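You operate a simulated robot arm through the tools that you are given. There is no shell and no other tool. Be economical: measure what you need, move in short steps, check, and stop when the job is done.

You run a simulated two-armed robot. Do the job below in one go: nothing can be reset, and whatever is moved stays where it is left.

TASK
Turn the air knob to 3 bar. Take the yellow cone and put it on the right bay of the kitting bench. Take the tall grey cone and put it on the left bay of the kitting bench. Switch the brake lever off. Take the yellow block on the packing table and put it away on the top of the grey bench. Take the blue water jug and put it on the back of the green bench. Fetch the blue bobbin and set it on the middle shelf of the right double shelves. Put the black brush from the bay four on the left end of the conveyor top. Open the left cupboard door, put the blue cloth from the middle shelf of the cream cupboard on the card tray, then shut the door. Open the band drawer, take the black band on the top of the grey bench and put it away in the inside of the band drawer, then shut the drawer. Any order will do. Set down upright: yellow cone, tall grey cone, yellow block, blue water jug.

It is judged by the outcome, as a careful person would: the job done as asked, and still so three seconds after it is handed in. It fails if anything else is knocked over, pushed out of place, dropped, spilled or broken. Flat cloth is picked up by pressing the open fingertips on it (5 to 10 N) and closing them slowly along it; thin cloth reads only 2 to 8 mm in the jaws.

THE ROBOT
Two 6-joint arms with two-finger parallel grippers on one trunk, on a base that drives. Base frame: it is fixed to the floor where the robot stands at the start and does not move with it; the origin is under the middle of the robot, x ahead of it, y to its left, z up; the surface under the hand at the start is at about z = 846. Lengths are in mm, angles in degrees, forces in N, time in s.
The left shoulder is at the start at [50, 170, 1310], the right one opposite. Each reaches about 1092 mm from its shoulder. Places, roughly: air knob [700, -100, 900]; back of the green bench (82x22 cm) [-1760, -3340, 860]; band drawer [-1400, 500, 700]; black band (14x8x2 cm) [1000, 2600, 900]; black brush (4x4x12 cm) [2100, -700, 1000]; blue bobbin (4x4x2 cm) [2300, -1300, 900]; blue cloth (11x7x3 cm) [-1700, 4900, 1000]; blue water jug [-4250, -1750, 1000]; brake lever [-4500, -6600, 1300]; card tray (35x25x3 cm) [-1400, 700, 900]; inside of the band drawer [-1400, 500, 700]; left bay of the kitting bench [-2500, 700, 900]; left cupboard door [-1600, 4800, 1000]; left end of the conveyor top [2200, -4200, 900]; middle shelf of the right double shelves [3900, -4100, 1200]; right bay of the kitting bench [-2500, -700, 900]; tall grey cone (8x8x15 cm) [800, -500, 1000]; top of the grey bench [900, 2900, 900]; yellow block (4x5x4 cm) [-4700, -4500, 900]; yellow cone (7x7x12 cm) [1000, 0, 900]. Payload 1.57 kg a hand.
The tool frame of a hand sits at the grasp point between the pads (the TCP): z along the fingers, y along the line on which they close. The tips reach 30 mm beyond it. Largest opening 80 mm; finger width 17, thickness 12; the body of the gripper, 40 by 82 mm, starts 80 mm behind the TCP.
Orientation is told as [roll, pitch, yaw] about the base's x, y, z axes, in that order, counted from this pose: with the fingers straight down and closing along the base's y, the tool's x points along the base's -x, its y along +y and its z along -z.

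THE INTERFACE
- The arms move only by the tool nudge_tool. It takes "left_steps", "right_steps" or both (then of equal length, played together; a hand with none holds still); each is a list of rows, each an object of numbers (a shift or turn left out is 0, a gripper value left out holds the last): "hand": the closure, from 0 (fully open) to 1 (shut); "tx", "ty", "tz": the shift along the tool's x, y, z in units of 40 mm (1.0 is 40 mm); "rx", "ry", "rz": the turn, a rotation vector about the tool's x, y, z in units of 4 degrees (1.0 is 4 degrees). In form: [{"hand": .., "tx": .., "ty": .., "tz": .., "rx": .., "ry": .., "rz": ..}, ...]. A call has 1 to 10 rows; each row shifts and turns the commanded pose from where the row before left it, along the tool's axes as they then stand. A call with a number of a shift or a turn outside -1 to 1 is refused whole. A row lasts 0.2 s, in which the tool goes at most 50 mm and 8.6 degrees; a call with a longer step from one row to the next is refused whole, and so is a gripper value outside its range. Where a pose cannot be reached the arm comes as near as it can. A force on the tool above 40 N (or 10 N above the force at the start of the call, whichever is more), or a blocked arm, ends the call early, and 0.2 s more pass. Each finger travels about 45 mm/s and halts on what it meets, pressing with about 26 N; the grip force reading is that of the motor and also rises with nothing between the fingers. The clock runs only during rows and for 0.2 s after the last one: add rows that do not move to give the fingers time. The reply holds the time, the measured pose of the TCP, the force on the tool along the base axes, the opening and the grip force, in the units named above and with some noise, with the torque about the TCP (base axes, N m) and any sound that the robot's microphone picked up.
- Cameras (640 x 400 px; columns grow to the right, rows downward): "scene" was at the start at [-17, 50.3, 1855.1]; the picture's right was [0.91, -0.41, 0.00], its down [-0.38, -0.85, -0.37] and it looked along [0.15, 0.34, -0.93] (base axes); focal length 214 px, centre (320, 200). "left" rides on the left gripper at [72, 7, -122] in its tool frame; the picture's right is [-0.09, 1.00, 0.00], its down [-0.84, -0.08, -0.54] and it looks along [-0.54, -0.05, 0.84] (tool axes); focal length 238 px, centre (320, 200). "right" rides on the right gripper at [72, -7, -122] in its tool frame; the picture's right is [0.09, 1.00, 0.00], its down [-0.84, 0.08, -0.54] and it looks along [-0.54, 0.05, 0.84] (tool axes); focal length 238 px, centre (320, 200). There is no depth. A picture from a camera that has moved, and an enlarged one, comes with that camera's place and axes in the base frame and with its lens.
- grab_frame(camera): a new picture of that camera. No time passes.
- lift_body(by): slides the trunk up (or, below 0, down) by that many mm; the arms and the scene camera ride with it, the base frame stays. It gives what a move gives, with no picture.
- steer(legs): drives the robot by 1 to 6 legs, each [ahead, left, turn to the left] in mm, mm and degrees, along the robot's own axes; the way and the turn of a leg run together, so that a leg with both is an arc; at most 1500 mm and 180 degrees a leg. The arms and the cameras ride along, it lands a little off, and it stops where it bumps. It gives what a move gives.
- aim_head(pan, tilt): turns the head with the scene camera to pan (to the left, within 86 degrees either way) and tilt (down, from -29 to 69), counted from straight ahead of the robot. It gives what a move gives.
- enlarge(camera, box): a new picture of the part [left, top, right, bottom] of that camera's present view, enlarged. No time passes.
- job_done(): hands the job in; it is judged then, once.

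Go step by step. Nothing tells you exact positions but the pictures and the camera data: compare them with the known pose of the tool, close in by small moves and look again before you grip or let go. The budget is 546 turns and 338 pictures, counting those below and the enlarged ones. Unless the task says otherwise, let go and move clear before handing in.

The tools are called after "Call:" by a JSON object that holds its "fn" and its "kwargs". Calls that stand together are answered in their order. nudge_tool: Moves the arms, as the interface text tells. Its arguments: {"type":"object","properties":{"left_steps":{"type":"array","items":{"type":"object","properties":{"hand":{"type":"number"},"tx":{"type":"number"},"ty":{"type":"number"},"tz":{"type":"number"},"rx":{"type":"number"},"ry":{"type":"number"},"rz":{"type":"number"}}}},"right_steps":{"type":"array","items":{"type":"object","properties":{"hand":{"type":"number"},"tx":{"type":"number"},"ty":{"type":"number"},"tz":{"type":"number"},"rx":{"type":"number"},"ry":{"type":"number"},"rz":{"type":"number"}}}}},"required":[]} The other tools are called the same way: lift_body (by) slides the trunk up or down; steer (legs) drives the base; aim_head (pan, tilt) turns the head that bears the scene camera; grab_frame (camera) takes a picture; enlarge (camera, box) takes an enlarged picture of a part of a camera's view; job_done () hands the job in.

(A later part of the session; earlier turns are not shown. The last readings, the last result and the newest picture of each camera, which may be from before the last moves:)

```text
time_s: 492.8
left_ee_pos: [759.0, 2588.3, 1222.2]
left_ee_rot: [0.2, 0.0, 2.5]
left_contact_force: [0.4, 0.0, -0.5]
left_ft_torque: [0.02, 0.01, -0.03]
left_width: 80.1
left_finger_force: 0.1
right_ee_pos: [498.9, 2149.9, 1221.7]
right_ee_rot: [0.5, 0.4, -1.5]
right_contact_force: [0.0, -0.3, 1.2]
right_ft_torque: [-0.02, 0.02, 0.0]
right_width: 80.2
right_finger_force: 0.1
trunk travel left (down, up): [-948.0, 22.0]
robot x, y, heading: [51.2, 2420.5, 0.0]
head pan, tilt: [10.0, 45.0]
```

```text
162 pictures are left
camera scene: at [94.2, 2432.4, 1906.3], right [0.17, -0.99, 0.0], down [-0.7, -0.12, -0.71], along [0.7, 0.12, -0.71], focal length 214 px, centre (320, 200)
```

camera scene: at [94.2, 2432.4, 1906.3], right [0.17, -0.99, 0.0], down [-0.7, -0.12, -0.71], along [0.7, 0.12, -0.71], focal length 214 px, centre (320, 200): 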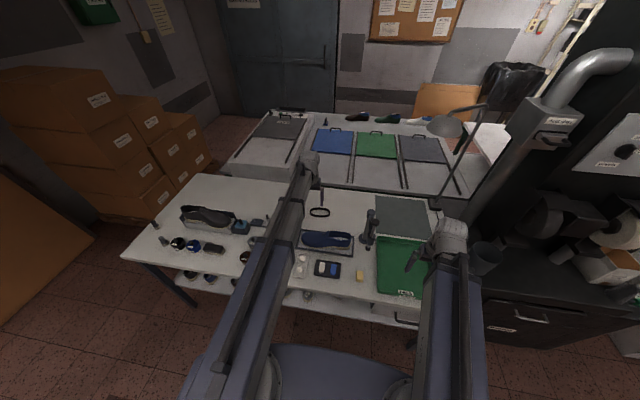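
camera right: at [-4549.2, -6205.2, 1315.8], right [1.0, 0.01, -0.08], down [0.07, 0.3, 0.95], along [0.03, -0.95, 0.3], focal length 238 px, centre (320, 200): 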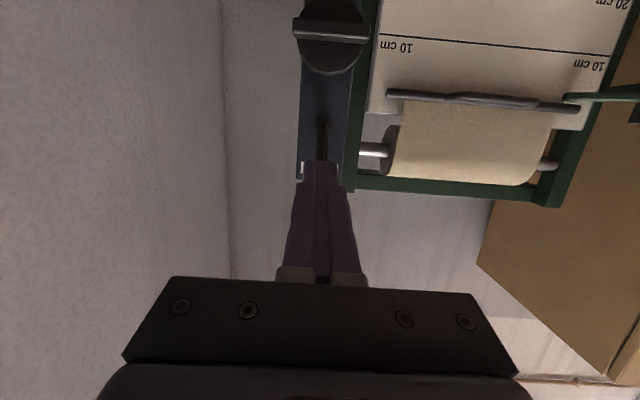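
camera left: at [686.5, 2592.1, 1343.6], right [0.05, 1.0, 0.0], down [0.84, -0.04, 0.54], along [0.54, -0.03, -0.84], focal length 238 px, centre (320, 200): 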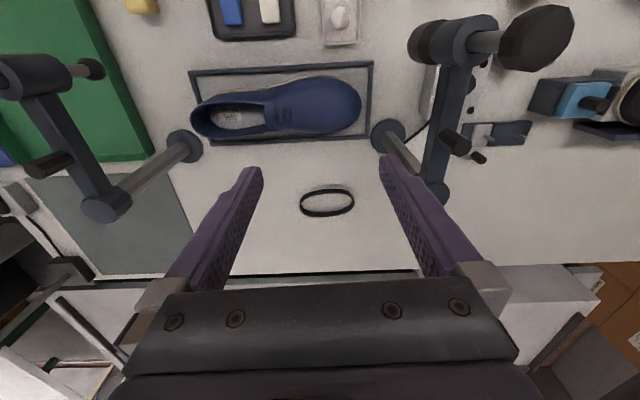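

The band ring is at x 963–1037, y 2525–2657, standing about 2 cm high. I'll grip its right end strand. First I'll tuck the right hand off the bench, then edge closer.

Call:
{"fn": "nudge_tool", "kwargs": {"right_steps": [{"tx": 0.68, "ty": -0.81}, {"tx": 0.68, "ty": -0.81}, {"tx": 0.68, "ty": -0.81}, {"tx": 0.68, "ty": -0.81}, {"tx": 0.68, "ty": -0.81}, {"tx": 0.68, "ty": -0.81}, {"tx": 0.68, "ty": -0.81}, {"tx": 0.68, "ty": -0.81}]}}

Call:
{"fn": "steer", "kwargs": {"legs": [[40, 0, 0]]}}

Call:
{"fn": "nudge_tool", "kwargs": {"left_steps": [{"tx": -0.9, "ty": -0.25}, {"tx": -0.9, "ty": -0.25}, {"tx": -0.9, "ty": -0.25}, {"tx": -0.9, "ty": -0.25}, {"tx": -0.9, "ty": -0.25}]}}

Call:
{"fn": "grab_frame", "kwargs": {"camera": "left"}}

```text
time_s: 494.6
left_ee_pos: [758.4, 2587.3, 1222.5]
left_ee_rot: [0.1, -0.1, 2.6]
left_contact_force: [0.7, -0.3, -0.2]
left_ft_torque: [0.0, -0.01, -0.01]
left_width: 80.1
left_finger_force: 0.0
right_ee_pos: [311.0, 1874.0, 1222.0]
right_ee_rot: [0.6, 0.2, -1.4]
right_contact_force: [-0.1, -0.1, 0.5]
right_ft_torque: [0.0, -0.04, -0.02]
right_width: 80.0
right_finger_force: 0.1
right hand out of reach, approached as far as the arm can: row 1, 2, 3, 4, 5
trunk travel left (down, up): [-948.0, 22.0]
robot x, y, heading: [52.6, 2419.5, 0.1]
head pan, tilt: [10.0, 45.0]
```

```text
time_s: 495.4
left_ee_pos: [799.2, 2587.4, 1221.8]
left_ee_rot: [0.1, -0.1, 2.5]
left_contact_force: [1.2, 0.6, 0.0]
left_ft_torque: [0.03, 0.07, 0.02]
left_width: 80.0
left_finger_force: 0.0
right_ee_pos: [350.1, 1875.1, 1223.6]
right_ee_rot: [0.5, 0.3, -1.6]
right_contact_force: [0.3, 0.0, -0.6]
right_ft_torque: [-0.02, 0.04, 0.03]
right_width: 80.1
right_finger_force: 0.0
trunk travel left (down, up): [-948.0, 22.0]
robot x, y, heading: [90.9, 2417.7, -0.3]
head pan, tilt: [10.0, 45.0]
```

```text
time_s: 496.6
left_ee_pos: [978.9, 2545.0, 1222.7]
left_ee_rot: [0.0, -0.1, 2.5]
left_contact_force: [0.2, 0.3, 0.0]
left_ft_torque: [-0.03, 0.0, 0.0]
left_width: 79.8
left_finger_force: 0.2
right_ee_pos: [350.2, 1874.3, 1223.7]
right_ee_rot: [0.5, 0.2, -1.5]
right_contact_force: [0.9, 0.0, 0.5]
right_ft_torque: [0.0, -0.01, -0.04]
right_width: 79.9
right_finger_force: 0.0
trunk travel left (down, up): [-948.0, 22.0]
robot x, y, heading: [90.2, 2417.9, -0.5]
head pan, tilt: [10.0, 45.0]
```

```text
161 pictures are left
camera left: at [906.2, 2549.1, 1344.0], right [0.05, 1.0, 0.0], down [0.84, -0.04, 0.54], along [0.54, -0.03, -0.84], focal length 238 px, centre (320, 200)
```

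left: 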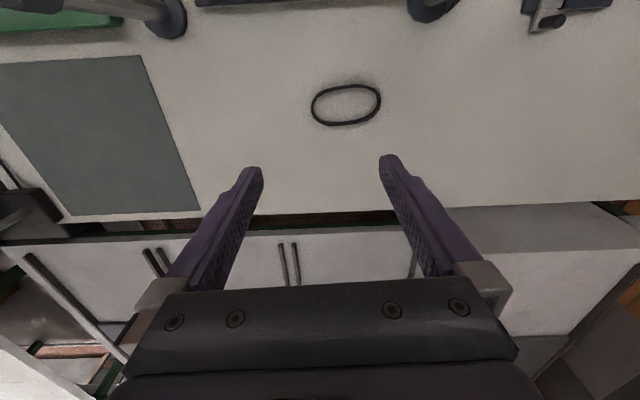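

Call:
{"fn": "nudge_tool", "kwargs": {"left_steps": [{"tx": -0.56, "ty": -0.45}]}}

Call:
{"fn": "lift_body", "kwargs": {"by": -240}}

Call:
{"fn": "grab_frame", "kwargs": {"camera": "left"}}

Call:
{"fn": "grab_frame", "kwargs": {"camera": "scene"}}

```text
time_s: 497.1
left_ee_pos: [1001.8, 2527.9, 1222.7]
left_ee_rot: [0.1, 0.0, 2.3]
left_contact_force: [0.7, -1.1, 0.2]
left_ft_torque: [-0.02, 0.01, -0.01]
left_width: 80.1
left_finger_force: 0.0
right_ee_pos: [350.8, 1873.4, 1222.1]
right_ee_rot: [0.6, 0.3, -1.5]
right_contact_force: [0.2, -0.1, -0.6]
right_ft_torque: [0.03, 0.0, -0.03]
right_width: 80.1
right_finger_force: 0.0
trunk travel left (down, up): [-948.0, 22.0]
robot x, y, heading: [89.6, 2419.6, -0.1]
head pan, tilt: [10.0, 45.0]
```

```text
time_s: 499.6
left_ee_pos: [1000.4, 2529.4, 984.0]
left_ee_rot: [0.1, -0.1, 2.5]
left_contact_force: [-0.5, 0.7, 0.2]
left_ft_torque: [0.01, -0.03, 0.03]
left_width: 80.0
left_finger_force: 0.1
right_ee_pos: [350.6, 1875.8, 984.7]
right_ee_rot: [0.5, 0.3, -1.5]
right_contact_force: [-0.1, -0.2, -0.3]
right_ft_torque: [0.0, 0.0, 0.02]
right_width: 80.1
right_finger_force: 0.0
trunk travel left (down, up): [-708.0, 262.0]
robot x, y, heading: [90.8, 2415.8, -0.0]
head pan, tilt: [10.0, 45.0]
```

```text
160 pictures are left
camera left: at [927.5, 2533.4, 1104.4], right [0.05, 1.0, 0.0], down [0.84, -0.04, 0.54], along [0.54, -0.03, -0.84], focal length 238 px, centre (320, 200)
```

left: 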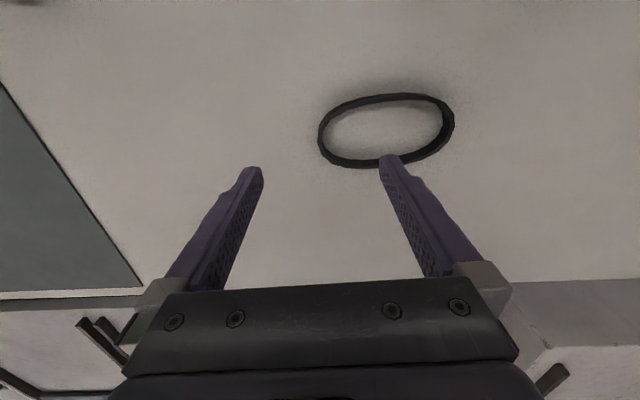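

```text
159 pictures are left
camera scene: at [131.0, 2432.1, 1666.4], right [0.17, -0.99, 0.0], down [-0.7, -0.12, -0.71], along [0.7, 0.12, -0.71], focal length 214 px, centre (320, 200)
```

scene: 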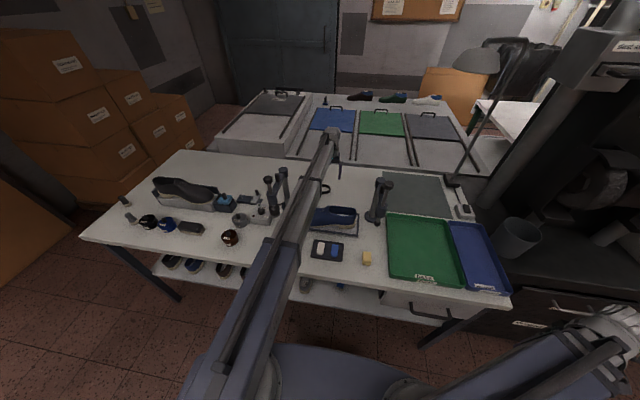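

Call:
{"fn": "lift_body", "kwargs": {"by": -90}}

Call:
{"fn": "grab_frame", "kwargs": {"camera": "left"}}

```text
time_s: 500.8
left_ee_pos: [1001.0, 2529.7, 892.6]
left_ee_rot: [0.2, -0.1, 2.5]
left_contact_force: [0.1, 0.2, 0.9]
left_ft_torque: [0.02, 0.0, -0.01]
left_width: 80.2
left_finger_force: 0.0
right_ee_pos: [350.6, 1875.6, 893.1]
right_ee_rot: [0.5, 0.4, -1.6]
right_contact_force: [-0.1, -1.0, 0.1]
right_ft_torque: [-0.01, 0.01, 0.01]
right_width: 80.3
right_finger_force: 0.0
trunk travel left (down, up): [-618.0, 352.0]
robot x, y, heading: [90.5, 2419.5, -0.2]
head pan, tilt: [10.0, 45.0]
```

```text
158 pictures are left
camera left: at [927.5, 2533.4, 1014.5], right [0.05, 1.0, 0.0], down [0.84, -0.04, 0.54], along [0.54, -0.03, -0.84], focal length 238 px, centre (320, 200)
```

left: 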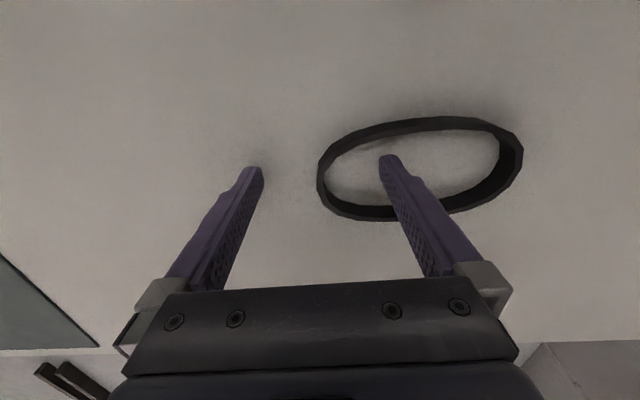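

The right finger is inside the ring, the left one outside. Closing on the strand.

Call:
{"fn": "nudge_tool", "kwargs": {"left_steps": [{"hand": 0.2}, {"hand": 0.4}, {"hand": 0.6}, {"hand": 0.8}, {"hand": 1}, {}, {}]}}

Call:
{"fn": "lift_body", "kwargs": {"by": 40}}

Call:
{"fn": "grab_frame", "kwargs": {"camera": "left"}}

```text
time_s: 502.4
left_ee_pos: [1000.9, 2529.0, 893.2]
left_ee_rot: [0.1, -0.1, 2.5]
left_contact_force: [0.6, 0.2, 0.2]
left_ft_torque: [-0.01, 0.0, -0.02]
left_width: 6.6
left_finger_force: 26.3
right_ee_pos: [349.7, 1874.7, 892.9]
right_ee_rot: [0.6, 0.3, -1.6]
right_contact_force: [-0.5, 0.7, 0.4]
right_ft_torque: [0.0, 0.03, 0.0]
right_width: 80.2
right_finger_force: 0.1
trunk travel left (down, up): [-618.0, 352.0]
robot x, y, heading: [91.4, 2418.9, -0.3]
head pan, tilt: [10.0, 45.0]
```

```text
time_s: 503.2
left_ee_pos: [1000.4, 2529.6, 933.3]
left_ee_rot: [0.1, -0.1, 2.5]
left_contact_force: [0.3, -0.2, -0.8]
left_ft_torque: [-0.05, 0.0, 0.01]
left_width: 6.7
left_finger_force: 26.2
right_ee_pos: [350.1, 1875.3, 932.7]
right_ee_rot: [0.6, 0.4, -1.6]
right_contact_force: [0.0, -0.3, -0.3]
right_ft_torque: [0.03, 0.02, -0.01]
right_width: 80.0
right_finger_force: 0.1
trunk travel left (down, up): [-658.0, 312.0]
robot x, y, heading: [89.5, 2416.8, -0.2]
head pan, tilt: [10.0, 45.0]
```

```text
157 pictures are left
camera left: at [927.7, 2533.3, 1054.2], right [0.05, 1.0, 0.0], down [0.84, -0.04, 0.54], along [0.54, -0.03, -0.84], focal length 238 px, centre (320, 200)
```

left: 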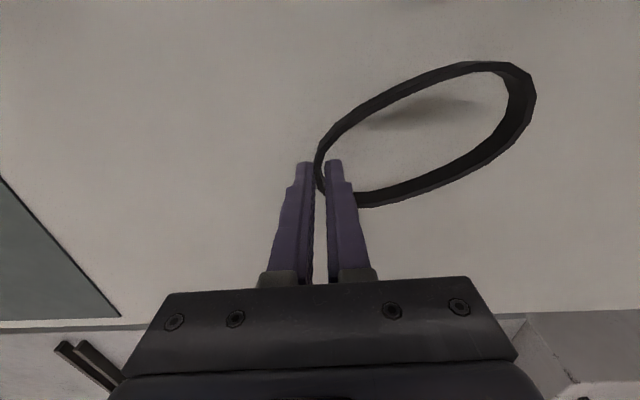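

The ring is held. I'll lift it clear of the clamps, draw in, and drive to the wooden bench with the band drawer.

Call:
{"fn": "lift_body", "kwargs": {"by": 270}}

Call:
{"fn": "nudge_tool", "kwargs": {"left_steps": [{"tx": 0.9}, {"tx": 0.9}, {"tx": 0.9}, {"tx": 0.9}, {"tx": 0.9}, {"tx": 0.9}, {"tx": 0.9}, {"tx": 0.9}, {"tx": 0.9}, {"tx": 0.9}]}}

Call:
{"fn": "steer", "kwargs": {"legs": [[-500, 0, 0], [0, -1300, 0], [0, -500, 0], [0, 0, 180]]}}

Call:
{"fn": "aim_head", "kwargs": {"pan": 0, "tilt": 40}}

Call:
{"fn": "grab_frame", "kwargs": {"camera": "scene"}}

```text
time_s: 506.0
left_ee_pos: [1001.4, 2529.6, 1202.6]
left_ee_rot: [0.1, -0.1, 2.5]
left_contact_force: [0.1, 0.3, -0.4]
left_ft_torque: [0.01, 0.02, 0.02]
left_width: 6.4
left_finger_force: 25.4
right_ee_pos: [350.8, 1875.6, 1202.9]
right_ee_rot: [0.4, 0.3, -1.6]
right_contact_force: [-0.4, -0.3, -0.2]
right_ft_torque: [-0.03, 0.0, -0.02]
right_width: 80.4
right_finger_force: 0.0
trunk travel left (down, up): [-928.0, 42.0]
robot x, y, heading: [90.2, 2419.1, 0.1]
head pan, tilt: [10.0, 45.0]
```

```text
time_s: 508.2
left_ee_pos: [638.9, 2515.1, 1202.6]
left_ee_rot: [0.1, -0.1, 2.5]
left_contact_force: [-0.2, 0.1, -0.9]
left_ft_torque: [-0.01, -0.03, 0.02]
left_width: 6.7
left_finger_force: 25.9
left hand out of reach, approached as far as the arm can: row 7
right_ee_pos: [349.2, 1874.3, 1204.7]
right_ee_rot: [0.5, 0.2, -1.6]
right_contact_force: [0.0, 0.1, 0.2]
right_ft_torque: [0.0, -0.05, -0.04]
right_width: 79.9
right_finger_force: 0.0
trunk travel left (down, up): [-928.0, 42.0]
robot x, y, heading: [87.3, 2420.0, -0.3]
head pan, tilt: [10.0, 45.0]
```

```text
time_s: 527.2
left_ee_pos: [-847.4, 473.6, 1203.2]
left_ee_rot: [0.1, -0.1, -174.3]
left_contact_force: [0.4, 0.4, 0.2]
left_ft_torque: [-0.03, 0.01, -0.01]
left_width: 5.8
left_finger_force: 25.7
right_ee_pos: [-595.6, 1127.1, 1203.0]
right_ee_rot: [0.5, 0.3, -178.4]
right_contact_force: [-0.2, -0.4, -0.4]
right_ft_torque: [-0.03, 0.0, 0.01]
right_width: 80.1
right_finger_force: 0.1
trunk travel left (down, up): [-928.0, 42.0]
robot x, y, heading: [-305.0, 597.6, -176.9]
head pan, tilt: [10.0, 45.0]
```

```text
time_s: 527.9
left_ee_pos: [-848.7, 472.6, 1203.3]
left_ee_rot: [0.0, -0.1, -174.3]
left_contact_force: [-0.4, -0.1, 0.1]
left_ft_torque: [0.03, 0.0, 0.0]
left_width: 5.7
left_finger_force: 26.4
right_ee_pos: [-594.4, 1127.4, 1203.6]
right_ee_rot: [0.5, 0.3, -178.4]
right_contact_force: [-0.2, 0.3, -0.1]
right_ft_torque: [-0.01, 0.0, 0.01]
right_width: 79.7
right_finger_force: 0.1
trunk travel left (down, up): [-928.0, 42.0]
robot x, y, heading: [-303.7, 596.8, -177.1]
head pan, tilt: [0.0, 40.0]
```

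```text
156 pictures are left
camera scene: at [-350.1, 593.7, 1893.6], right [-0.05, 1.0, 0.0], down [0.64, 0.03, -0.77], along [-0.76, -0.04, -0.64], focal length 214 px, centre (320, 200)
```

scene: 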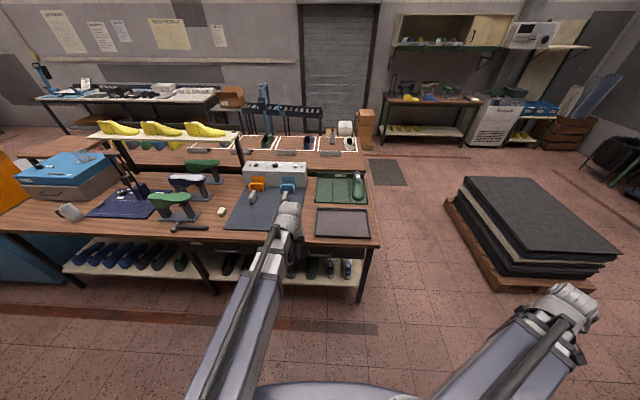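

Call:
{"fn": "enlarge", "kwargs": {"camera": "scene", "box": [220, 180, 400, 310]}}

Call:
{"fn": "grab_frame", "kwargs": {"camera": "left"}}

```text
3.08 times, centred on (310, 245) of scene
camera zoom: at [-350.1, 593.7, 1893.6], right [-0.05, 1.0, 0.0], down [0.64, 0.03, -0.77], along [-0.76, -0.04, -0.64], focal length 660 px, centre (351, 62)
```

zoom: 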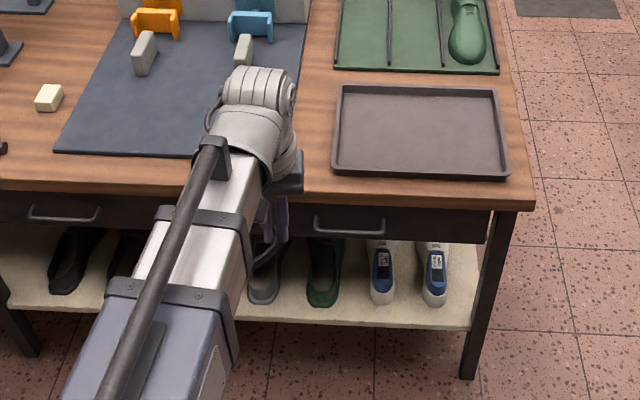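

```text
154 pictures are left
camera left: at [-776.8, 474.4, 1324.4], right [0.01, -1.0, 0.0], down [-0.84, -0.01, 0.54], along [-0.54, 0.0, -0.84], focal length 238 px, centre (320, 200)
```

left: 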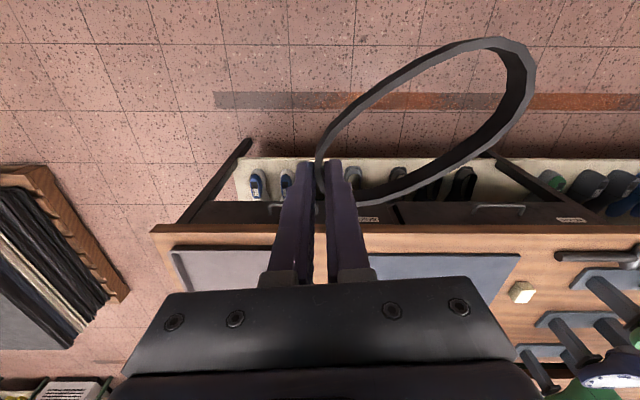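

Call:
{"fn": "enlarge", "kwargs": {"camera": "left", "box": [340, 195, 620, 235]}}

Call:
{"fn": "enlarge", "kwargs": {"camera": "left", "box": [240, 190, 400, 240]}}

```text
2.29 times, centred on (480, 215) of left
camera zoom: at [-776.8, 474.4, 1324.4], right [0.01, -1.0, 0.0], down [-0.84, -0.01, 0.54], along [-0.54, 0.0, -0.84], focal length 545 px, centre (-46, 166)
```

zoom: 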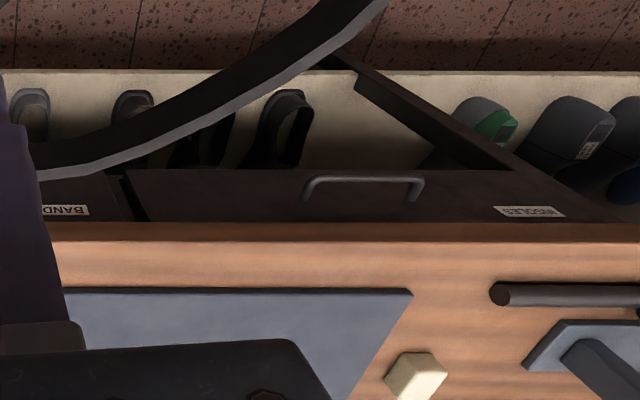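

```text
4.00 times, centred on (320, 215) of left
camera zoom: at [-776.8, 474.4, 1324.4], right [0.01, -1.0, 0.0], down [-0.84, -0.01, 0.54], along [-0.54, 0.0, -0.84], focal length 953 px, centre (320, 140)
```

zoom: 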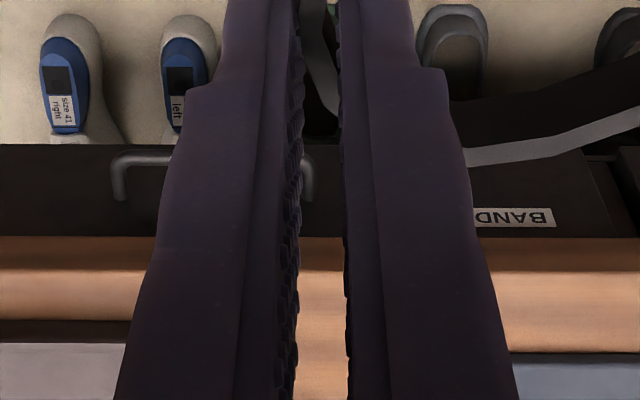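

The right-hand drawer is labelled BANDS; its handle is at about [-1160,549,774]. I'll move the left hand with the band aside, and turn the right hand so its fingers straddle the handle bar front to back.

Call:
{"fn": "nudge_tool", "kwargs": {"left_steps": [{"tx": 0.21, "ty": 1}, {"tx": 0.21, "ty": 1}, {"tx": 0.21, "ty": 1}, {"tx": 0.21, "ty": 1}, {"tx": 0.21, "ty": 1}, {"tx": 0.21, "ty": 1}, {"tx": 0.21, "ty": 1}, {}, {}, {}], "right_steps": [{"rz": -1}, {"rz": -1}, {"rz": -1}, {"rz": -1}, {"rz": -1}, {"rz": -1}, {"rz": -1}, {"rz": -1}, {"rz": -1}, {"rz": -1}]}}

Call:
{"fn": "nudge_tool", "kwargs": {"right_steps": [{"rz": -1}, {"rz": -1}, {"rz": -1}, {"rz": -1}, {"rz": -1}, {"rz": -1}, {"rz": -1}, {"rz": -1}, {"rz": -1}, {"rz": -1}]}}

Call:
{"fn": "nudge_tool", "kwargs": {"right_steps": [{"rz": -1}, {"rz": -1}, {"rz": -1}]}}

Call:
{"fn": "steer", "kwargs": {"legs": [[80, 0, -2.9]]}}

```text
time_s: 530.1
left_ee_pos: [-764.5, 203.3, 1202.6]
left_ee_rot: [0.1, -0.2, -174.4]
left_contact_force: [0.0, -0.9, -0.1]
left_ft_torque: [-0.01, 0.0, 0.02]
left_width: 5.9
left_finger_force: 25.5
left hand out of reach, approached as far as the arm can: row 5
right_ee_pos: [-594.6, 1128.0, 1203.0]
right_ee_rot: [0.6, -0.1, -138.4]
right_contact_force: [-0.4, 0.6, -0.7]
right_ft_torque: [0.0, 0.01, 0.0]
right_width: 79.9
right_finger_force: 0.0
trunk travel left (down, up): [-928.0, 42.0]
robot x, y, heading: [-304.2, 597.1, -176.9]
head pan, tilt: [0.0, 40.0]
```

```text
time_s: 532.3
left_ee_pos: [-763.3, 202.6, 1202.8]
left_ee_rot: [0.1, -0.2, -174.3]
left_contact_force: [0.1, 0.8, -0.6]
left_ft_torque: [0.0, 0.0, -0.02]
left_width: 5.8
left_finger_force: 25.7
right_ee_pos: [-594.8, 1127.9, 1203.2]
right_ee_rot: [0.3, -0.4, -98.3]
right_contact_force: [-0.8, -0.5, -0.4]
right_ft_torque: [0.02, 0.03, -0.01]
right_width: 79.9
right_finger_force: 0.1
trunk travel left (down, up): [-928.0, 42.0]
robot x, y, heading: [-302.7, 595.3, -177.0]
head pan, tilt: [0.0, 40.0]
```

```text
time_s: 533.1
left_ee_pos: [-763.4, 203.9, 1202.9]
left_ee_rot: [0.1, 0.0, -174.4]
left_contact_force: [-0.4, -0.2, -0.5]
left_ft_torque: [0.02, 0.0, -0.01]
left_width: 5.8
left_finger_force: 25.7
right_ee_pos: [-595.3, 1127.9, 1202.3]
right_ee_rot: [0.3, -0.5, -86.3]
right_contact_force: [-0.3, 0.4, -0.5]
right_ft_torque: [0.03, -0.01, -0.02]
right_width: 79.9
right_finger_force: 0.0
trunk travel left (down, up): [-928.0, 42.0]
robot x, y, heading: [-302.2, 597.3, -176.9]
head pan, tilt: [0.0, 40.0]
```

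```text
time_s: 534.1
left_ee_pos: [-862.8, 224.1, 1202.5]
left_ee_rot: [0.1, 0.0, -177.3]
left_contact_force: [-0.6, 0.5, -0.5]
left_ft_torque: [0.0, -0.08, 0.01]
left_width: 6.2
left_finger_force: 25.9
right_ee_pos: [-647.5, 1138.9, 1202.6]
right_ee_rot: [0.4, -0.5, -89.2]
right_contact_force: [0.4, 0.2, -0.3]
right_ft_torque: [0.0, -0.07, -0.03]
right_width: 79.9
right_finger_force: 0.0
trunk travel left (down, up): [-928.0, 42.0]
robot x, y, heading: [-382.2, 595.8, -180.0]
head pan, tilt: [0.0, 40.0]
```

Call:
{"fn": "nudge_tool", "kwargs": {"right_steps": [{"tx": -0.92, "ty": -0.8}, {"tx": -0.92, "ty": -0.8}, {"tx": -0.92, "ty": -0.8}, {"tx": -0.92, "ty": -0.8}, {"tx": -0.92, "ty": -0.8}, {"tx": -0.92, "ty": -0.8}, {"tx": -0.92, "ty": -0.8}, {"tx": -0.92, "ty": -0.8}]}}

Call:
{"fn": "nudge_tool", "kwargs": {"right_steps": [{"tx": -0.92, "ty": -0.8}, {"tx": -0.92, "ty": -0.8}, {"tx": -0.92, "ty": -0.8}, {"tx": -0.92, "ty": -0.8}, {"tx": -0.92, "ty": -0.8}, {"tx": -0.92, "ty": -0.8}, {"tx": -0.92, "ty": -0.8}]}}

Call:
{"fn": "grab_frame", "kwargs": {"camera": "right"}}

```text
time_s: 535.9
left_ee_pos: [-862.3, 223.7, 1202.6]
left_ee_rot: [0.0, -0.1, -177.2]
left_contact_force: [-0.1, 0.4, -0.2]
left_ft_torque: [-0.01, 0.01, 0.02]
left_width: 6.2
left_finger_force: 25.6
right_ee_pos: [-900.4, 843.0, 1203.2]
right_ee_rot: [0.3, -0.5, -89.2]
right_contact_force: [0.1, 0.0, -0.5]
right_ft_torque: [-0.01, -0.03, 0.05]
right_width: 79.9
right_finger_force: 0.0
right hand out of reach, approached as far as the arm can: row 3
trunk travel left (down, up): [-928.0, 42.0]
robot x, y, heading: [-380.1, 595.2, -179.9]
head pan, tilt: [0.0, 40.0]
```

```text
time_s: 537.5
left_ee_pos: [-862.2, 223.9, 1203.3]
left_ee_rot: [0.0, 0.0, -177.2]
left_contact_force: [-0.3, 0.6, -0.2]
left_ft_torque: [0.01, 0.0, 0.02]
left_width: 6.0
left_finger_force: 25.9
right_ee_pos: [-1121.8, 580.0, 1202.3]
right_ee_rot: [0.2, -0.5, -89.2]
right_contact_force: [0.1, 0.1, 0.5]
right_ft_torque: [-0.01, -0.01, 0.03]
right_width: 79.9
right_finger_force: 0.1
right hand out of reach, approached as far as the arm can: row 7
trunk travel left (down, up): [-928.0, 42.0]
robot x, y, heading: [-386.4, 595.5, -179.6]
head pan, tilt: [0.0, 40.0]
```

```text
151 pictures are left
camera right: at [-1130.9, 652.2, 1323.2], right [0.99, 0.11, 0.0], down [0.09, -0.83, 0.55], along [0.06, -0.55, -0.84], focal length 238 px, centre (320, 200)
```

right: 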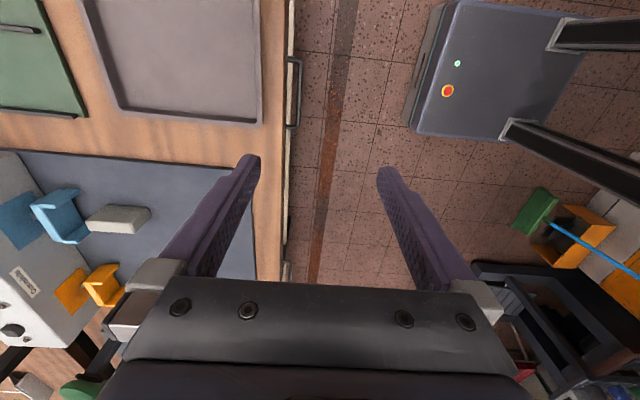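

Looking down, the handle bar spans y 486–621 at x≈-1170 with only a narrow gap behind it. I'll instead point the fingers forward, one above and one below the bar. First step back a bit, then tip the hand.

Call:
{"fn": "nudge_tool", "kwargs": {"right_steps": [{"ty": 0.8, "tx": -0.33}, {"ty": 0.8, "tx": -0.33}, {"rx": 1}, {"rx": 1}, {"rx": 1}, {"rx": 1}, {"rx": 1}, {"rx": 1}, {"rx": 1}, {"rx": 1}]}}

Call:
{"fn": "nudge_tool", "kwargs": {"right_steps": [{"rx": 1}, {"rx": 1}, {"rx": 1}, {"rx": 1}, {"rx": 1}, {"rx": 1}, {"rx": 1}, {"rx": 1}, {"rx": 1}, {"rx": 1}]}}

Call:
{"fn": "nudge_tool", "kwargs": {"right_steps": [{"rx": 1}, {"rx": 1}, {"rx": 1}]}}

Call:
{"fn": "lift_body", "kwargs": {"by": -400}}

Call:
{"fn": "grab_frame", "kwargs": {"camera": "right"}}

```text
time_s: 539.7
left_ee_pos: [-860.4, 224.2, 1203.3]
left_ee_rot: [0.1, -0.1, -177.2]
left_contact_force: [0.1, -1.5, 0.1]
left_ft_torque: [0.01, -0.01, -0.05]
left_width: 5.8
left_finger_force: 26.2
right_ee_pos: [-1055.7, 557.8, 1236.6]
right_ee_rot: [-31.8, -0.6, -89.2]
right_contact_force: [-0.2, -0.4, -0.5]
right_ft_torque: [0.02, 0.02, 0.02]
right_width: 80.1
right_finger_force: 0.0
right hand out of reach, approached as far as the arm can: row 4, 6, 7, 8, 9, 10
trunk travel left (down, up): [-928.0, 42.0]
robot x, y, heading: [-384.5, 595.4, -179.8]
head pan, tilt: [0.0, 40.0]
```

```text
time_s: 541.9
left_ee_pos: [-860.2, 223.4, 1202.8]
left_ee_rot: [0.1, -0.1, -177.1]
left_contact_force: [-0.1, -0.2, -0.4]
left_ft_torque: [0.03, 0.02, 0.01]
left_width: 5.9
left_finger_force: 25.8
right_ee_pos: [-1055.7, 557.2, 1354.5]
right_ee_rot: [-71.7, -0.5, -89.2]
right_contact_force: [-0.4, -0.5, 0.6]
right_ft_torque: [0.0, 0.01, 0.01]
right_width: 79.9
right_finger_force: 0.0
right hand out of reach, approached as far as the arm can: row 1, 2, 3, 4, 5, 6, 7, 8, 9, 10
trunk travel left (down, up): [-928.0, 42.0]
robot x, y, heading: [-378.4, 594.6, -179.8]
head pan, tilt: [0.0, 40.0]
```

```text
time_s: 542.7
left_ee_pos: [-861.5, 222.8, 1202.9]
left_ee_rot: [0.1, -0.1, -177.2]
left_contact_force: [-0.4, 0.3, -0.1]
left_ft_torque: [-0.01, 0.03, -0.05]
left_width: 6.0
left_finger_force: 25.8
right_ee_pos: [-1055.9, 557.4, 1398.0]
right_ee_rot: [-83.5, -0.6, -89.3]
right_contact_force: [-0.5, 0.0, -0.1]
right_ft_torque: [0.0, 0.03, 0.02]
right_width: 80.0
right_finger_force: 0.0
right hand out of reach, approached as far as the arm can: row 1, 2, 3
trunk travel left (down, up): [-928.0, 42.0]
robot x, y, heading: [-382.0, 595.2, -179.5]
head pan, tilt: [0.0, 40.0]
```

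```text
time_s: 546.6
left_ee_pos: [-860.8, 224.3, 803.3]
left_ee_rot: [0.1, -0.1, -177.2]
left_contact_force: [-0.8, 0.7, -0.6]
left_ft_torque: [-0.01, 0.01, 0.0]
left_width: 5.8
left_finger_force: 26.3
right_ee_pos: [-1055.7, 556.8, 997.1]
right_ee_rot: [-83.6, -0.5, -89.2]
right_contact_force: [1.4, -0.1, -0.3]
right_ft_torque: [0.0, 0.02, -0.02]
right_width: 80.0
right_finger_force: 0.0
trunk travel left (down, up): [-528.0, 442.0]
robot x, y, heading: [-382.4, 597.0, -179.9]
head pan, tilt: [0.0, 40.0]
```

```text
150 pictures are left
camera right: at [-937.2, 630.3, 1017.4], right [0.11, 0.08, -0.99], down [0.56, -0.83, -0.01], along [-0.82, -0.55, -0.14], focal length 238 px, centre (320, 200)
```

right: 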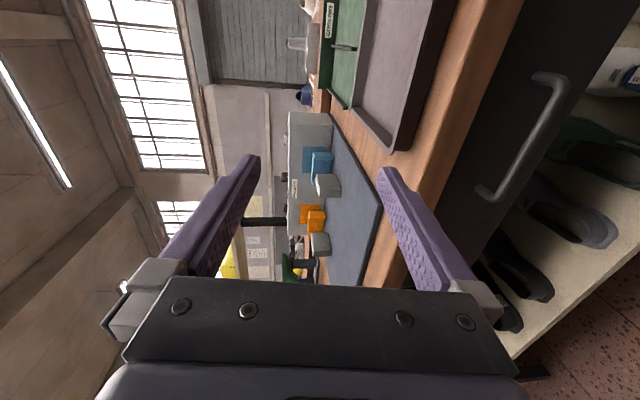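

The handle is at z≈771. I'll lower to it with the fingers half closed, then move in.

Call:
{"fn": "lift_body", "kwargs": {"by": -224}}

Call:
{"fn": "nudge_tool", "kwargs": {"right_steps": [{"hand": 0.45}, {}]}}

Call:
{"fn": "grab_frame", "kwargs": {"camera": "right"}}

```text
time_s: 548.9
left_ee_pos: [-860.9, 223.9, 578.1]
left_ee_rot: [0.1, -0.2, -177.2]
left_contact_force: [0.6, -1.0, -0.7]
left_ft_torque: [0.0, 0.01, 0.0]
left_width: 5.8
left_finger_force: 25.7
right_ee_pos: [-1056.7, 557.1, 773.9]
right_ee_rot: [-83.7, -0.5, -89.1]
right_contact_force: [-0.1, 0.5, 0.4]
right_ft_torque: [-0.03, 0.01, -0.03]
right_width: 79.8
right_finger_force: 0.0
trunk travel left (down, up): [-304.0, 666.0]
robot x, y, heading: [-384.2, 591.5, -179.7]
head pan, tilt: [0.0, 40.0]
```

```text
time_s: 549.5
left_ee_pos: [-860.0, 224.4, 579.5]
left_ee_rot: [0.1, -0.1, -177.1]
left_contact_force: [0.0, -0.2, -0.7]
left_ft_torque: [0.0, -0.02, 0.01]
left_width: 5.9
left_finger_force: 25.5
right_ee_pos: [-1055.7, 556.4, 775.7]
right_ee_rot: [-83.6, -0.4, -89.1]
right_contact_force: [-0.4, 0.6, 0.0]
right_ft_torque: [-0.02, 0.0, 0.0]
right_width: 44.2
right_finger_force: 0.2
trunk travel left (down, up): [-304.0, 666.0]
robot x, y, heading: [-382.5, 596.0, -180.0]
head pan, tilt: [0.0, 40.0]
```

```text
149 pictures are left
camera right: at [-937.3, 630.3, 793.4], right [0.11, 0.08, -0.99], down [0.56, -0.83, -0.01], along [-0.82, -0.55, -0.14], focal length 238 px, centre (320, 200)
```

right: 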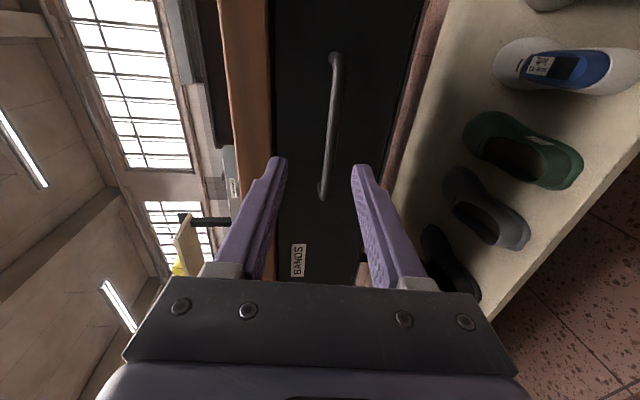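

Call:
{"fn": "lift_body", "kwargs": {"by": -18}}

Call:
{"fn": "nudge_tool", "kwargs": {"right_steps": [{"tz": 0.6, "ty": -0.066}, {"tz": 0.6, "ty": -0.066}, {"tz": 0.6, "ty": -0.066}, {"tz": 0.5, "ty": -0.055}]}}

Call:
{"fn": "grab_frame", "kwargs": {"camera": "right"}}

```text
time_s: 550.2
left_ee_pos: [-861.8, 223.6, 560.3]
left_ee_rot: [0.1, -0.1, -177.2]
left_contact_force: [-0.4, -0.2, -0.4]
left_ft_torque: [0.01, 0.0, 0.03]
left_width: 5.8
left_finger_force: 25.3
right_ee_pos: [-1054.8, 557.3, 756.6]
right_ee_rot: [-83.6, -0.5, -89.1]
right_contact_force: [-0.2, 0.0, 0.6]
right_ft_torque: [0.01, 0.03, 0.0]
right_width: 44.2
right_finger_force: 0.0
trunk travel left (down, up): [-286.0, 684.0]
robot x, y, heading: [-384.4, 593.6, -179.8]
head pan, tilt: [0.0, 40.0]
```

```text
time_s: 551.2
left_ee_pos: [-860.6, 224.0, 561.7]
left_ee_rot: [0.1, -0.1, -177.1]
left_contact_force: [0.0, -0.2, -0.6]
left_ft_torque: [0.03, -0.01, 0.02]
left_width: 5.8
left_finger_force: 26.5
right_ee_pos: [-1149.9, 556.3, 756.2]
right_ee_rot: [-83.5, -0.6, -89.2]
right_contact_force: [0.3, 0.6, 0.2]
right_ft_torque: [0.01, 0.02, 0.01]
right_width: 44.1
right_finger_force: 0.0
trunk travel left (down, up): [-286.0, 684.0]
robot x, y, heading: [-384.3, 594.0, -180.2]
head pan, tilt: [0.0, 40.0]
```

```text
148 pictures are left
camera right: at [-1031.0, 629.8, 775.3], right [0.11, 0.08, -0.99], down [0.56, -0.83, -0.01], along [-0.82, -0.55, -0.14], focal length 238 px, centre (320, 200)
```

right: 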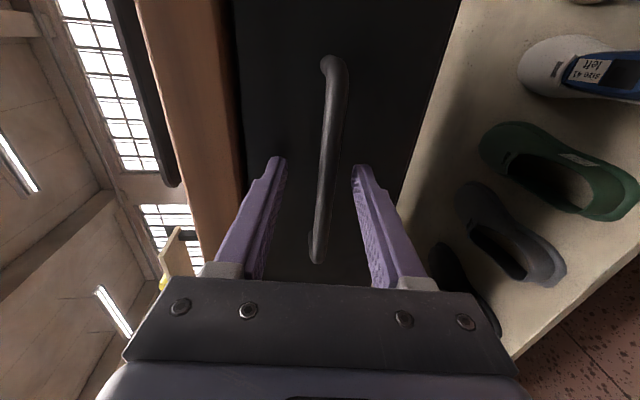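

The bar lies between the fingers. Closing on it and pulling gently.

Call:
{"fn": "nudge_tool", "kwargs": {"right_steps": [{"hand": 0.65}, {"hand": 0.85}, {"hand": 1}, {}, {}]}}

Call:
{"fn": "nudge_tool", "kwargs": {"right_steps": [{"tz": -0.3, "ty": 0.033}, {"tz": -0.4, "ty": 0.044}, {"tz": -0.4, "ty": 0.044}, {"tz": -0.4, "ty": 0.044}]}}

Call:
{"fn": "grab_frame", "kwargs": {"camera": "right"}}

```text
time_s: 552.2
left_ee_pos: [-862.4, 223.1, 559.2]
left_ee_rot: [0.1, 0.0, -177.2]
left_contact_force: [0.4, -0.5, 0.3]
left_ft_torque: [0.0, 0.03, 0.02]
left_width: 5.9
left_finger_force: 25.7
right_ee_pos: [-1149.5, 556.0, 751.2]
right_ee_rot: [-83.1, -0.9, -89.4]
right_contact_force: [9.0, -1.9, -49.2]
right_ft_torque: [0.3, -0.78, 0.03]
right_width: 12.0
right_finger_force: 26.4
trunk travel left (down, up): [-286.0, 684.0]
robot x, y, heading: [-378.8, 596.0, -180.1]
head pan, tilt: [0.0, 40.0]
stopped in row 5 (right hand): the force on the tool passed its limit at 43 N (the readings are from after the stop); the commanded pose is now the measured one
```

```text
time_s: 553.0
left_ee_pos: [-862.0, 224.3, 558.7]
left_ee_rot: [0.1, 0.1, -177.2]
left_contact_force: [-0.7, -0.5, 0.4]
left_ft_torque: [-0.01, -0.01, 0.01]
left_width: 5.9
left_finger_force: 25.6
right_ee_pos: [-1117.6, 557.8, 751.9]
right_ee_rot: [-82.9, -1.2, -89.5]
right_contact_force: [1.2, -2.1, -51.6]
right_ft_torque: [0.44, -0.8, 0.01]
right_width: 11.9
right_finger_force: 29.6
trunk travel left (down, up): [-286.0, 684.0]
robot x, y, heading: [-383.9, 597.9, -180.0]
head pan, tilt: [0.0, 40.0]
stopped in row 3 (right hand): the force on the tool passed its limit at 59 N (the readings are from after the stop); the commanded pose is now the measured one
```

```text
147 pictures are left
camera right: at [-999.0, 629.7, 771.6], right [0.12, 0.07, -0.99], down [0.55, -0.83, 0.01], along [-0.82, -0.55, -0.14], focal length 238 px, centre (320, 200)
```

right: 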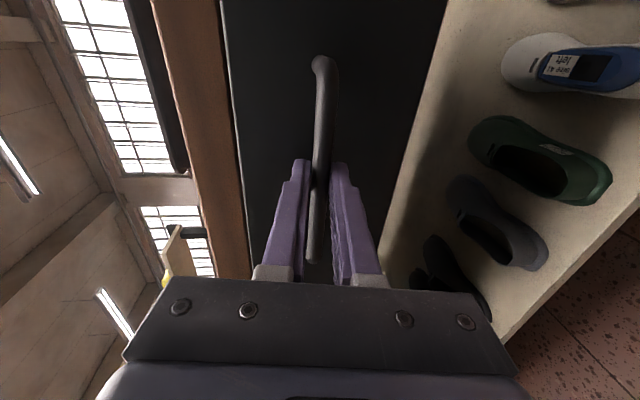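

The drawer moves. There's a vertical strain, so I'll lower slightly and keep pulling.

Call:
{"fn": "lift_body", "kwargs": {"by": -5}}

Call:
{"fn": "nudge_tool", "kwargs": {"right_steps": [{"tz": -0.4, "ty": 0.044}, {"tz": -0.4, "ty": 0.044}, {"tz": -0.4, "ty": 0.044}, {"tz": -0.4, "ty": 0.044}, {"tz": -0.4, "ty": 0.044}]}}

```text
time_s: 553.5
left_ee_pos: [-860.7, 223.1, 556.2]
left_ee_rot: [0.1, -0.1, -177.2]
left_contact_force: [-0.6, -0.4, -0.5]
left_ft_torque: [0.01, 0.04, -0.02]
left_width: 5.7
left_finger_force: 26.2
right_ee_pos: [-1115.9, 556.9, 752.0]
right_ee_rot: [-83.5, -0.7, -89.3]
right_contact_force: [-1.7, -1.0, 2.7]
right_ft_torque: [0.56, 0.07, -0.14]
right_width: 11.8
right_finger_force: 29.5
trunk travel left (down, up): [-281.0, 689.0]
robot x, y, heading: [-382.1, 592.7, -179.8]
head pan, tilt: [0.0, 40.0]
```

```text
time_s: 554.7
left_ee_pos: [-859.6, 223.2, 556.7]
left_ee_rot: [0.2, 0.0, -177.2]
left_contact_force: [-0.8, 0.1, 0.8]
left_ft_torque: [0.03, 0.01, -0.02]
left_width: 5.7
left_finger_force: 25.8
right_ee_pos: [-1034.0, 557.4, 752.0]
right_ee_rot: [-83.4, -0.9, -89.3]
right_contact_force: [0.9, -1.3, 19.5]
right_ft_torque: [0.46, 0.29, 0.1]
right_width: 12.0
right_finger_force: 29.6
trunk travel left (down, up): [-281.0, 689.0]
robot x, y, heading: [-381.6, 596.8, -179.9]
head pan, tilt: [0.0, 40.0]
```

Call:
{"fn": "steer", "kwargs": {"legs": [[-100, 0, 0]]}}

Call:
{"fn": "grab_frame", "kwargs": {"camera": "scene"}}

```text
time_s: 555.4
left_ee_pos: [-857.4, 223.9, 555.9]
left_ee_rot: [0.1, -0.1, -177.1]
left_contact_force: [-0.6, -0.5, -0.3]
left_ft_torque: [0.0, 0.03, 0.01]
left_width: 5.9
left_finger_force: 25.8
right_ee_pos: [-1033.0, 557.1, 751.2]
right_ee_rot: [-83.7, -0.5, -89.3]
right_contact_force: [-0.4, 0.5, 6.0]
right_ft_torque: [0.34, 0.1, -0.1]
right_width: 11.7
right_finger_force: 29.2
trunk travel left (down, up): [-281.0, 689.0]
robot x, y, heading: [-378.0, 593.3, -179.8]
head pan, tilt: [0.0, 40.0]
stopped in leg 1: the force on the tool passed its limit at 46 N (the readings are from after the stop); the commanded pose is now the measured one
```

```text
146 pictures are left
camera scene: at [-424.2, 593.7, 1246.5], right [0.0, 1.0, 0.0], down [0.64, 0.0, -0.77], along [-0.77, 0.0, -0.64], focal length 214 px, centre (320, 200)
```

scene: 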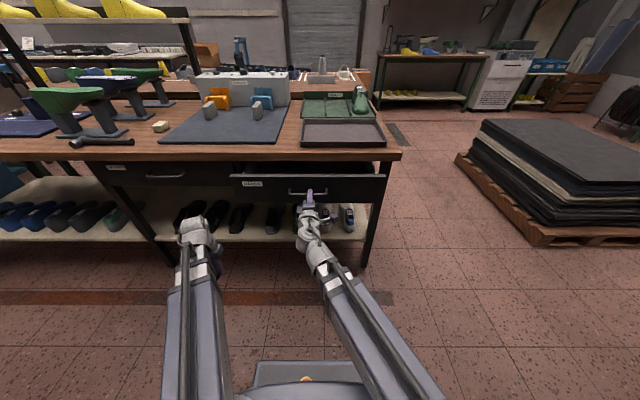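

Call:
{"fn": "nudge_tool", "kwargs": {"right_steps": [{"tz": -0.3, "ty": 0.033}, {"tz": -0.3, "ty": 0.033}, {"tz": -0.3, "ty": 0.033}, {"tz": -0.3, "ty": 0.033}, {"tz": -0.3, "ty": 0.033}, {"tz": -0.3, "ty": 0.033}]}}

Call:
{"fn": "grab_frame", "kwargs": {"camera": "scene"}}

```text
time_s: 556.8
left_ee_pos: [-857.8, 224.9, 557.5]
left_ee_rot: [0.3, -0.2, -177.2]
left_contact_force: [0.8, 0.5, 0.6]
left_ft_torque: [0.02, 0.0, -0.03]
left_width: 6.0
left_finger_force: 25.7
right_ee_pos: [-989.1, 542.7, 752.1]
right_ee_rot: [-83.5, -0.6, -89.7]
right_contact_force: [1.0, 30.5, 11.2]
right_ft_torque: [0.53, 0.15, -0.45]
right_width: 11.7
right_finger_force: 29.4
right hand out of reach, approached as far as the arm can: row 3, 4, 5, 6
trunk travel left (down, up): [-281.0, 689.0]
robot x, y, heading: [-379.3, 597.3, -179.9]
head pan, tilt: [0.0, 40.0]
```

```text
145 pictures are left
camera scene: at [-423.9, 596.0, 1246.7], right [0.0, 1.0, 0.0], down [0.64, 0.0, -0.77], along [-0.77, 0.0, -0.64], focal length 214 px, centre (320, 200)
```

scene: 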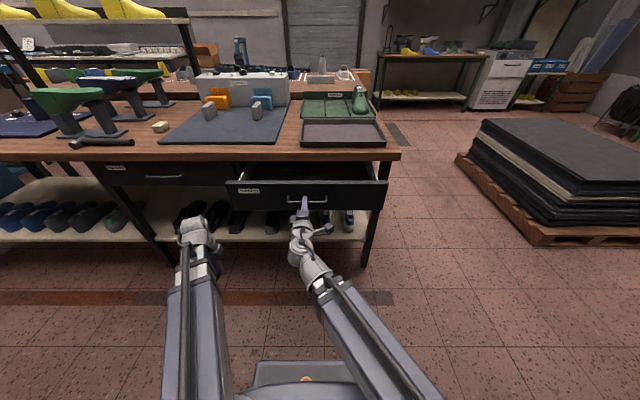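

The drawer is open about 160 mm, enough for the ring. I'll let go of the handle, back away and raise up.

Call:
{"fn": "nudge_tool", "kwargs": {"right_steps": [{"hand": 0.7}, {"hand": 0.45}, {}]}}

Call:
{"fn": "steer", "kwargs": {"legs": [[-120, 0, 0]]}}

Call:
{"fn": "lift_body", "kwargs": {"by": 560}}

Call:
{"fn": "grab_frame", "kwargs": {"camera": "scene"}}

```text
time_s: 557.6
left_ee_pos: [-858.0, 224.2, 557.2]
left_ee_rot: [0.1, -0.1, -177.2]
left_contact_force: [0.0, 0.5, -0.4]
left_ft_torque: [0.02, 0.03, -0.01]
left_width: 5.9
left_finger_force: 25.7
right_ee_pos: [-989.4, 537.5, 750.7]
right_ee_rot: [-83.6, -0.6, -89.2]
right_contact_force: [0.1, 0.0, 0.1]
right_ft_torque: [0.01, -0.03, 0.01]
right_width: 44.2
right_finger_force: 0.1
trunk travel left (down, up): [-281.0, 689.0]
robot x, y, heading: [-380.3, 594.3, -179.8]
head pan, tilt: [0.0, 40.0]
```

```text
time_s: 558.9
left_ee_pos: [-738.1, 226.4, 555.9]
left_ee_rot: [0.2, 0.0, -177.6]
left_contact_force: [0.8, 0.1, -0.6]
left_ft_torque: [0.01, 0.01, 0.0]
left_width: 6.0
left_finger_force: 26.2
right_ee_pos: [-866.3, 542.4, 751.7]
right_ee_rot: [-83.5, -0.7, -89.6]
right_contact_force: [0.2, 0.0, -0.9]
right_ft_torque: [0.0, 0.02, 0.04]
right_width: 44.2
right_finger_force: 0.1
trunk travel left (down, up): [-281.0, 689.0]
robot x, y, heading: [-257.4, 594.2, 179.8]
head pan, tilt: [0.0, 40.0]
```

```text
refused: 560 is not a number from -400 to 400
```

```text
144 pictures are left
camera scene: at [-301.9, 594.0, 1246.6], right [0.0, 1.0, 0.0], down [0.64, 0.0, -0.77], along [-0.77, 0.0, -0.64], focal length 214 px, centre (320, 200)
```

scene: 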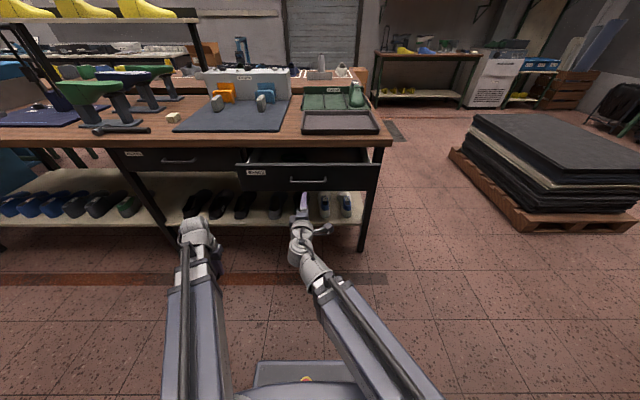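

Call:
{"fn": "lift_body", "kwargs": {"by": 400}}

Call:
{"fn": "nudge_tool", "kwargs": {"right_steps": [{"tx": 1}, {"tx": 1}, {"tx": 1}, {"tx": 1}, {"tx": 1}, {"tx": 1}, {"tx": 1}, {"tx": 1}, {"tx": 1}, {"tx": 1}]}}

Call:
{"fn": "nudge_tool", "kwargs": {"left_steps": [{"tx": -0.75, "ty": -0.78}, {"tx": -0.75, "ty": -0.78}, {"tx": -0.75, "ty": -0.78}, {"tx": -0.75, "ty": -0.78}, {"tx": -0.75, "ty": -0.78}, {"tx": -0.75, "ty": -0.78}, {"tx": -0.75, "ty": -0.78}, {"tx": -0.75, "ty": -0.78}, {"tx": -0.75, "ty": -0.78}, {"tx": -0.75, "ty": -0.78}]}}

Call:
{"fn": "grab_frame", "kwargs": {"camera": "left"}}

```text
time_s: 562.7
left_ee_pos: [-736.7, 226.0, 955.0]
left_ee_rot: [0.1, 0.0, -177.5]
left_contact_force: [0.2, -0.7, 0.2]
left_ft_torque: [0.0, 0.03, -0.01]
left_width: 6.0
left_finger_force: 25.5
right_ee_pos: [-866.7, 540.3, 1151.6]
right_ee_rot: [-83.6, -0.6, -89.6]
right_contact_force: [0.0, 1.3, 0.2]
right_ft_torque: [0.02, 0.04, -0.01]
right_width: 43.7
right_finger_force: 0.0
trunk travel left (down, up): [-681.0, 289.0]
robot x, y, heading: [-255.5, 595.4, 180.0]
head pan, tilt: [0.0, 40.0]
```

```text
time_s: 564.9
left_ee_pos: [-737.4, 225.8, 956.5]
left_ee_rot: [0.1, -0.1, -177.5]
left_contact_force: [-0.3, -0.7, -0.8]
left_ft_torque: [0.03, 0.05, 0.0]
left_width: 6.1
left_finger_force: 26.3
right_ee_pos: [-930.7, 919.0, 1150.4]
right_ee_rot: [-83.8, -0.7, -89.6]
right_contact_force: [0.0, 0.0, 0.6]
right_ft_torque: [0.0, -0.02, 0.0]
right_width: 44.0
right_finger_force: 0.1
right hand out of reach, approached as far as the arm can: row 1, 2, 3, 4, 5, 7, 9
trunk travel left (down, up): [-681.0, 289.0]
robot x, y, heading: [-259.1, 594.2, 179.9]
head pan, tilt: [0.0, 40.0]
```

```text
time_s: 567.1
left_ee_pos: [-1050.7, 524.5, 955.0]
left_ee_rot: [0.0, 0.0, -177.4]
left_contact_force: [-0.4, -0.5, -0.5]
left_ft_torque: [0.03, 0.03, 0.01]
left_width: 5.8
left_finger_force: 26.2
left hand out of reach, approached as far as the arm can: row 2, 5
right_ee_pos: [-930.7, 919.6, 1151.7]
right_ee_rot: [-83.7, -0.5, -89.6]
right_contact_force: [-0.2, 0.0, 0.8]
right_ft_torque: [-0.04, 0.04, 0.01]
right_width: 43.9
right_finger_force: 0.0
trunk travel left (down, up): [-681.0, 289.0]
robot x, y, heading: [-252.1, 595.5, 180.0]
head pan, tilt: [0.0, 40.0]
```

```text
143 pictures are left
camera left: at [-979.5, 522.0, 1077.1], right [-0.05, -1.0, 0.0], down [-0.84, 0.04, 0.54], along [-0.54, 0.02, -0.84], focal length 238 px, centre (320, 200)
```

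left: 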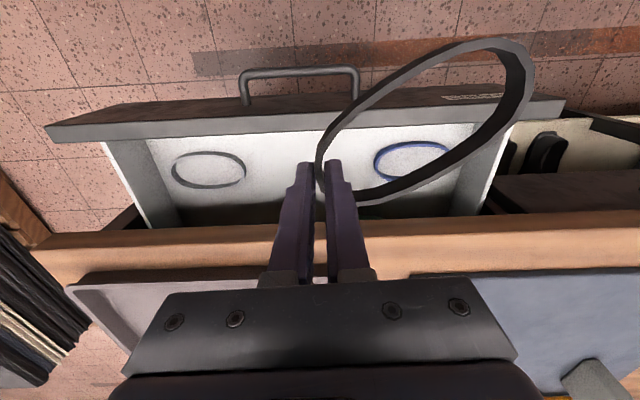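

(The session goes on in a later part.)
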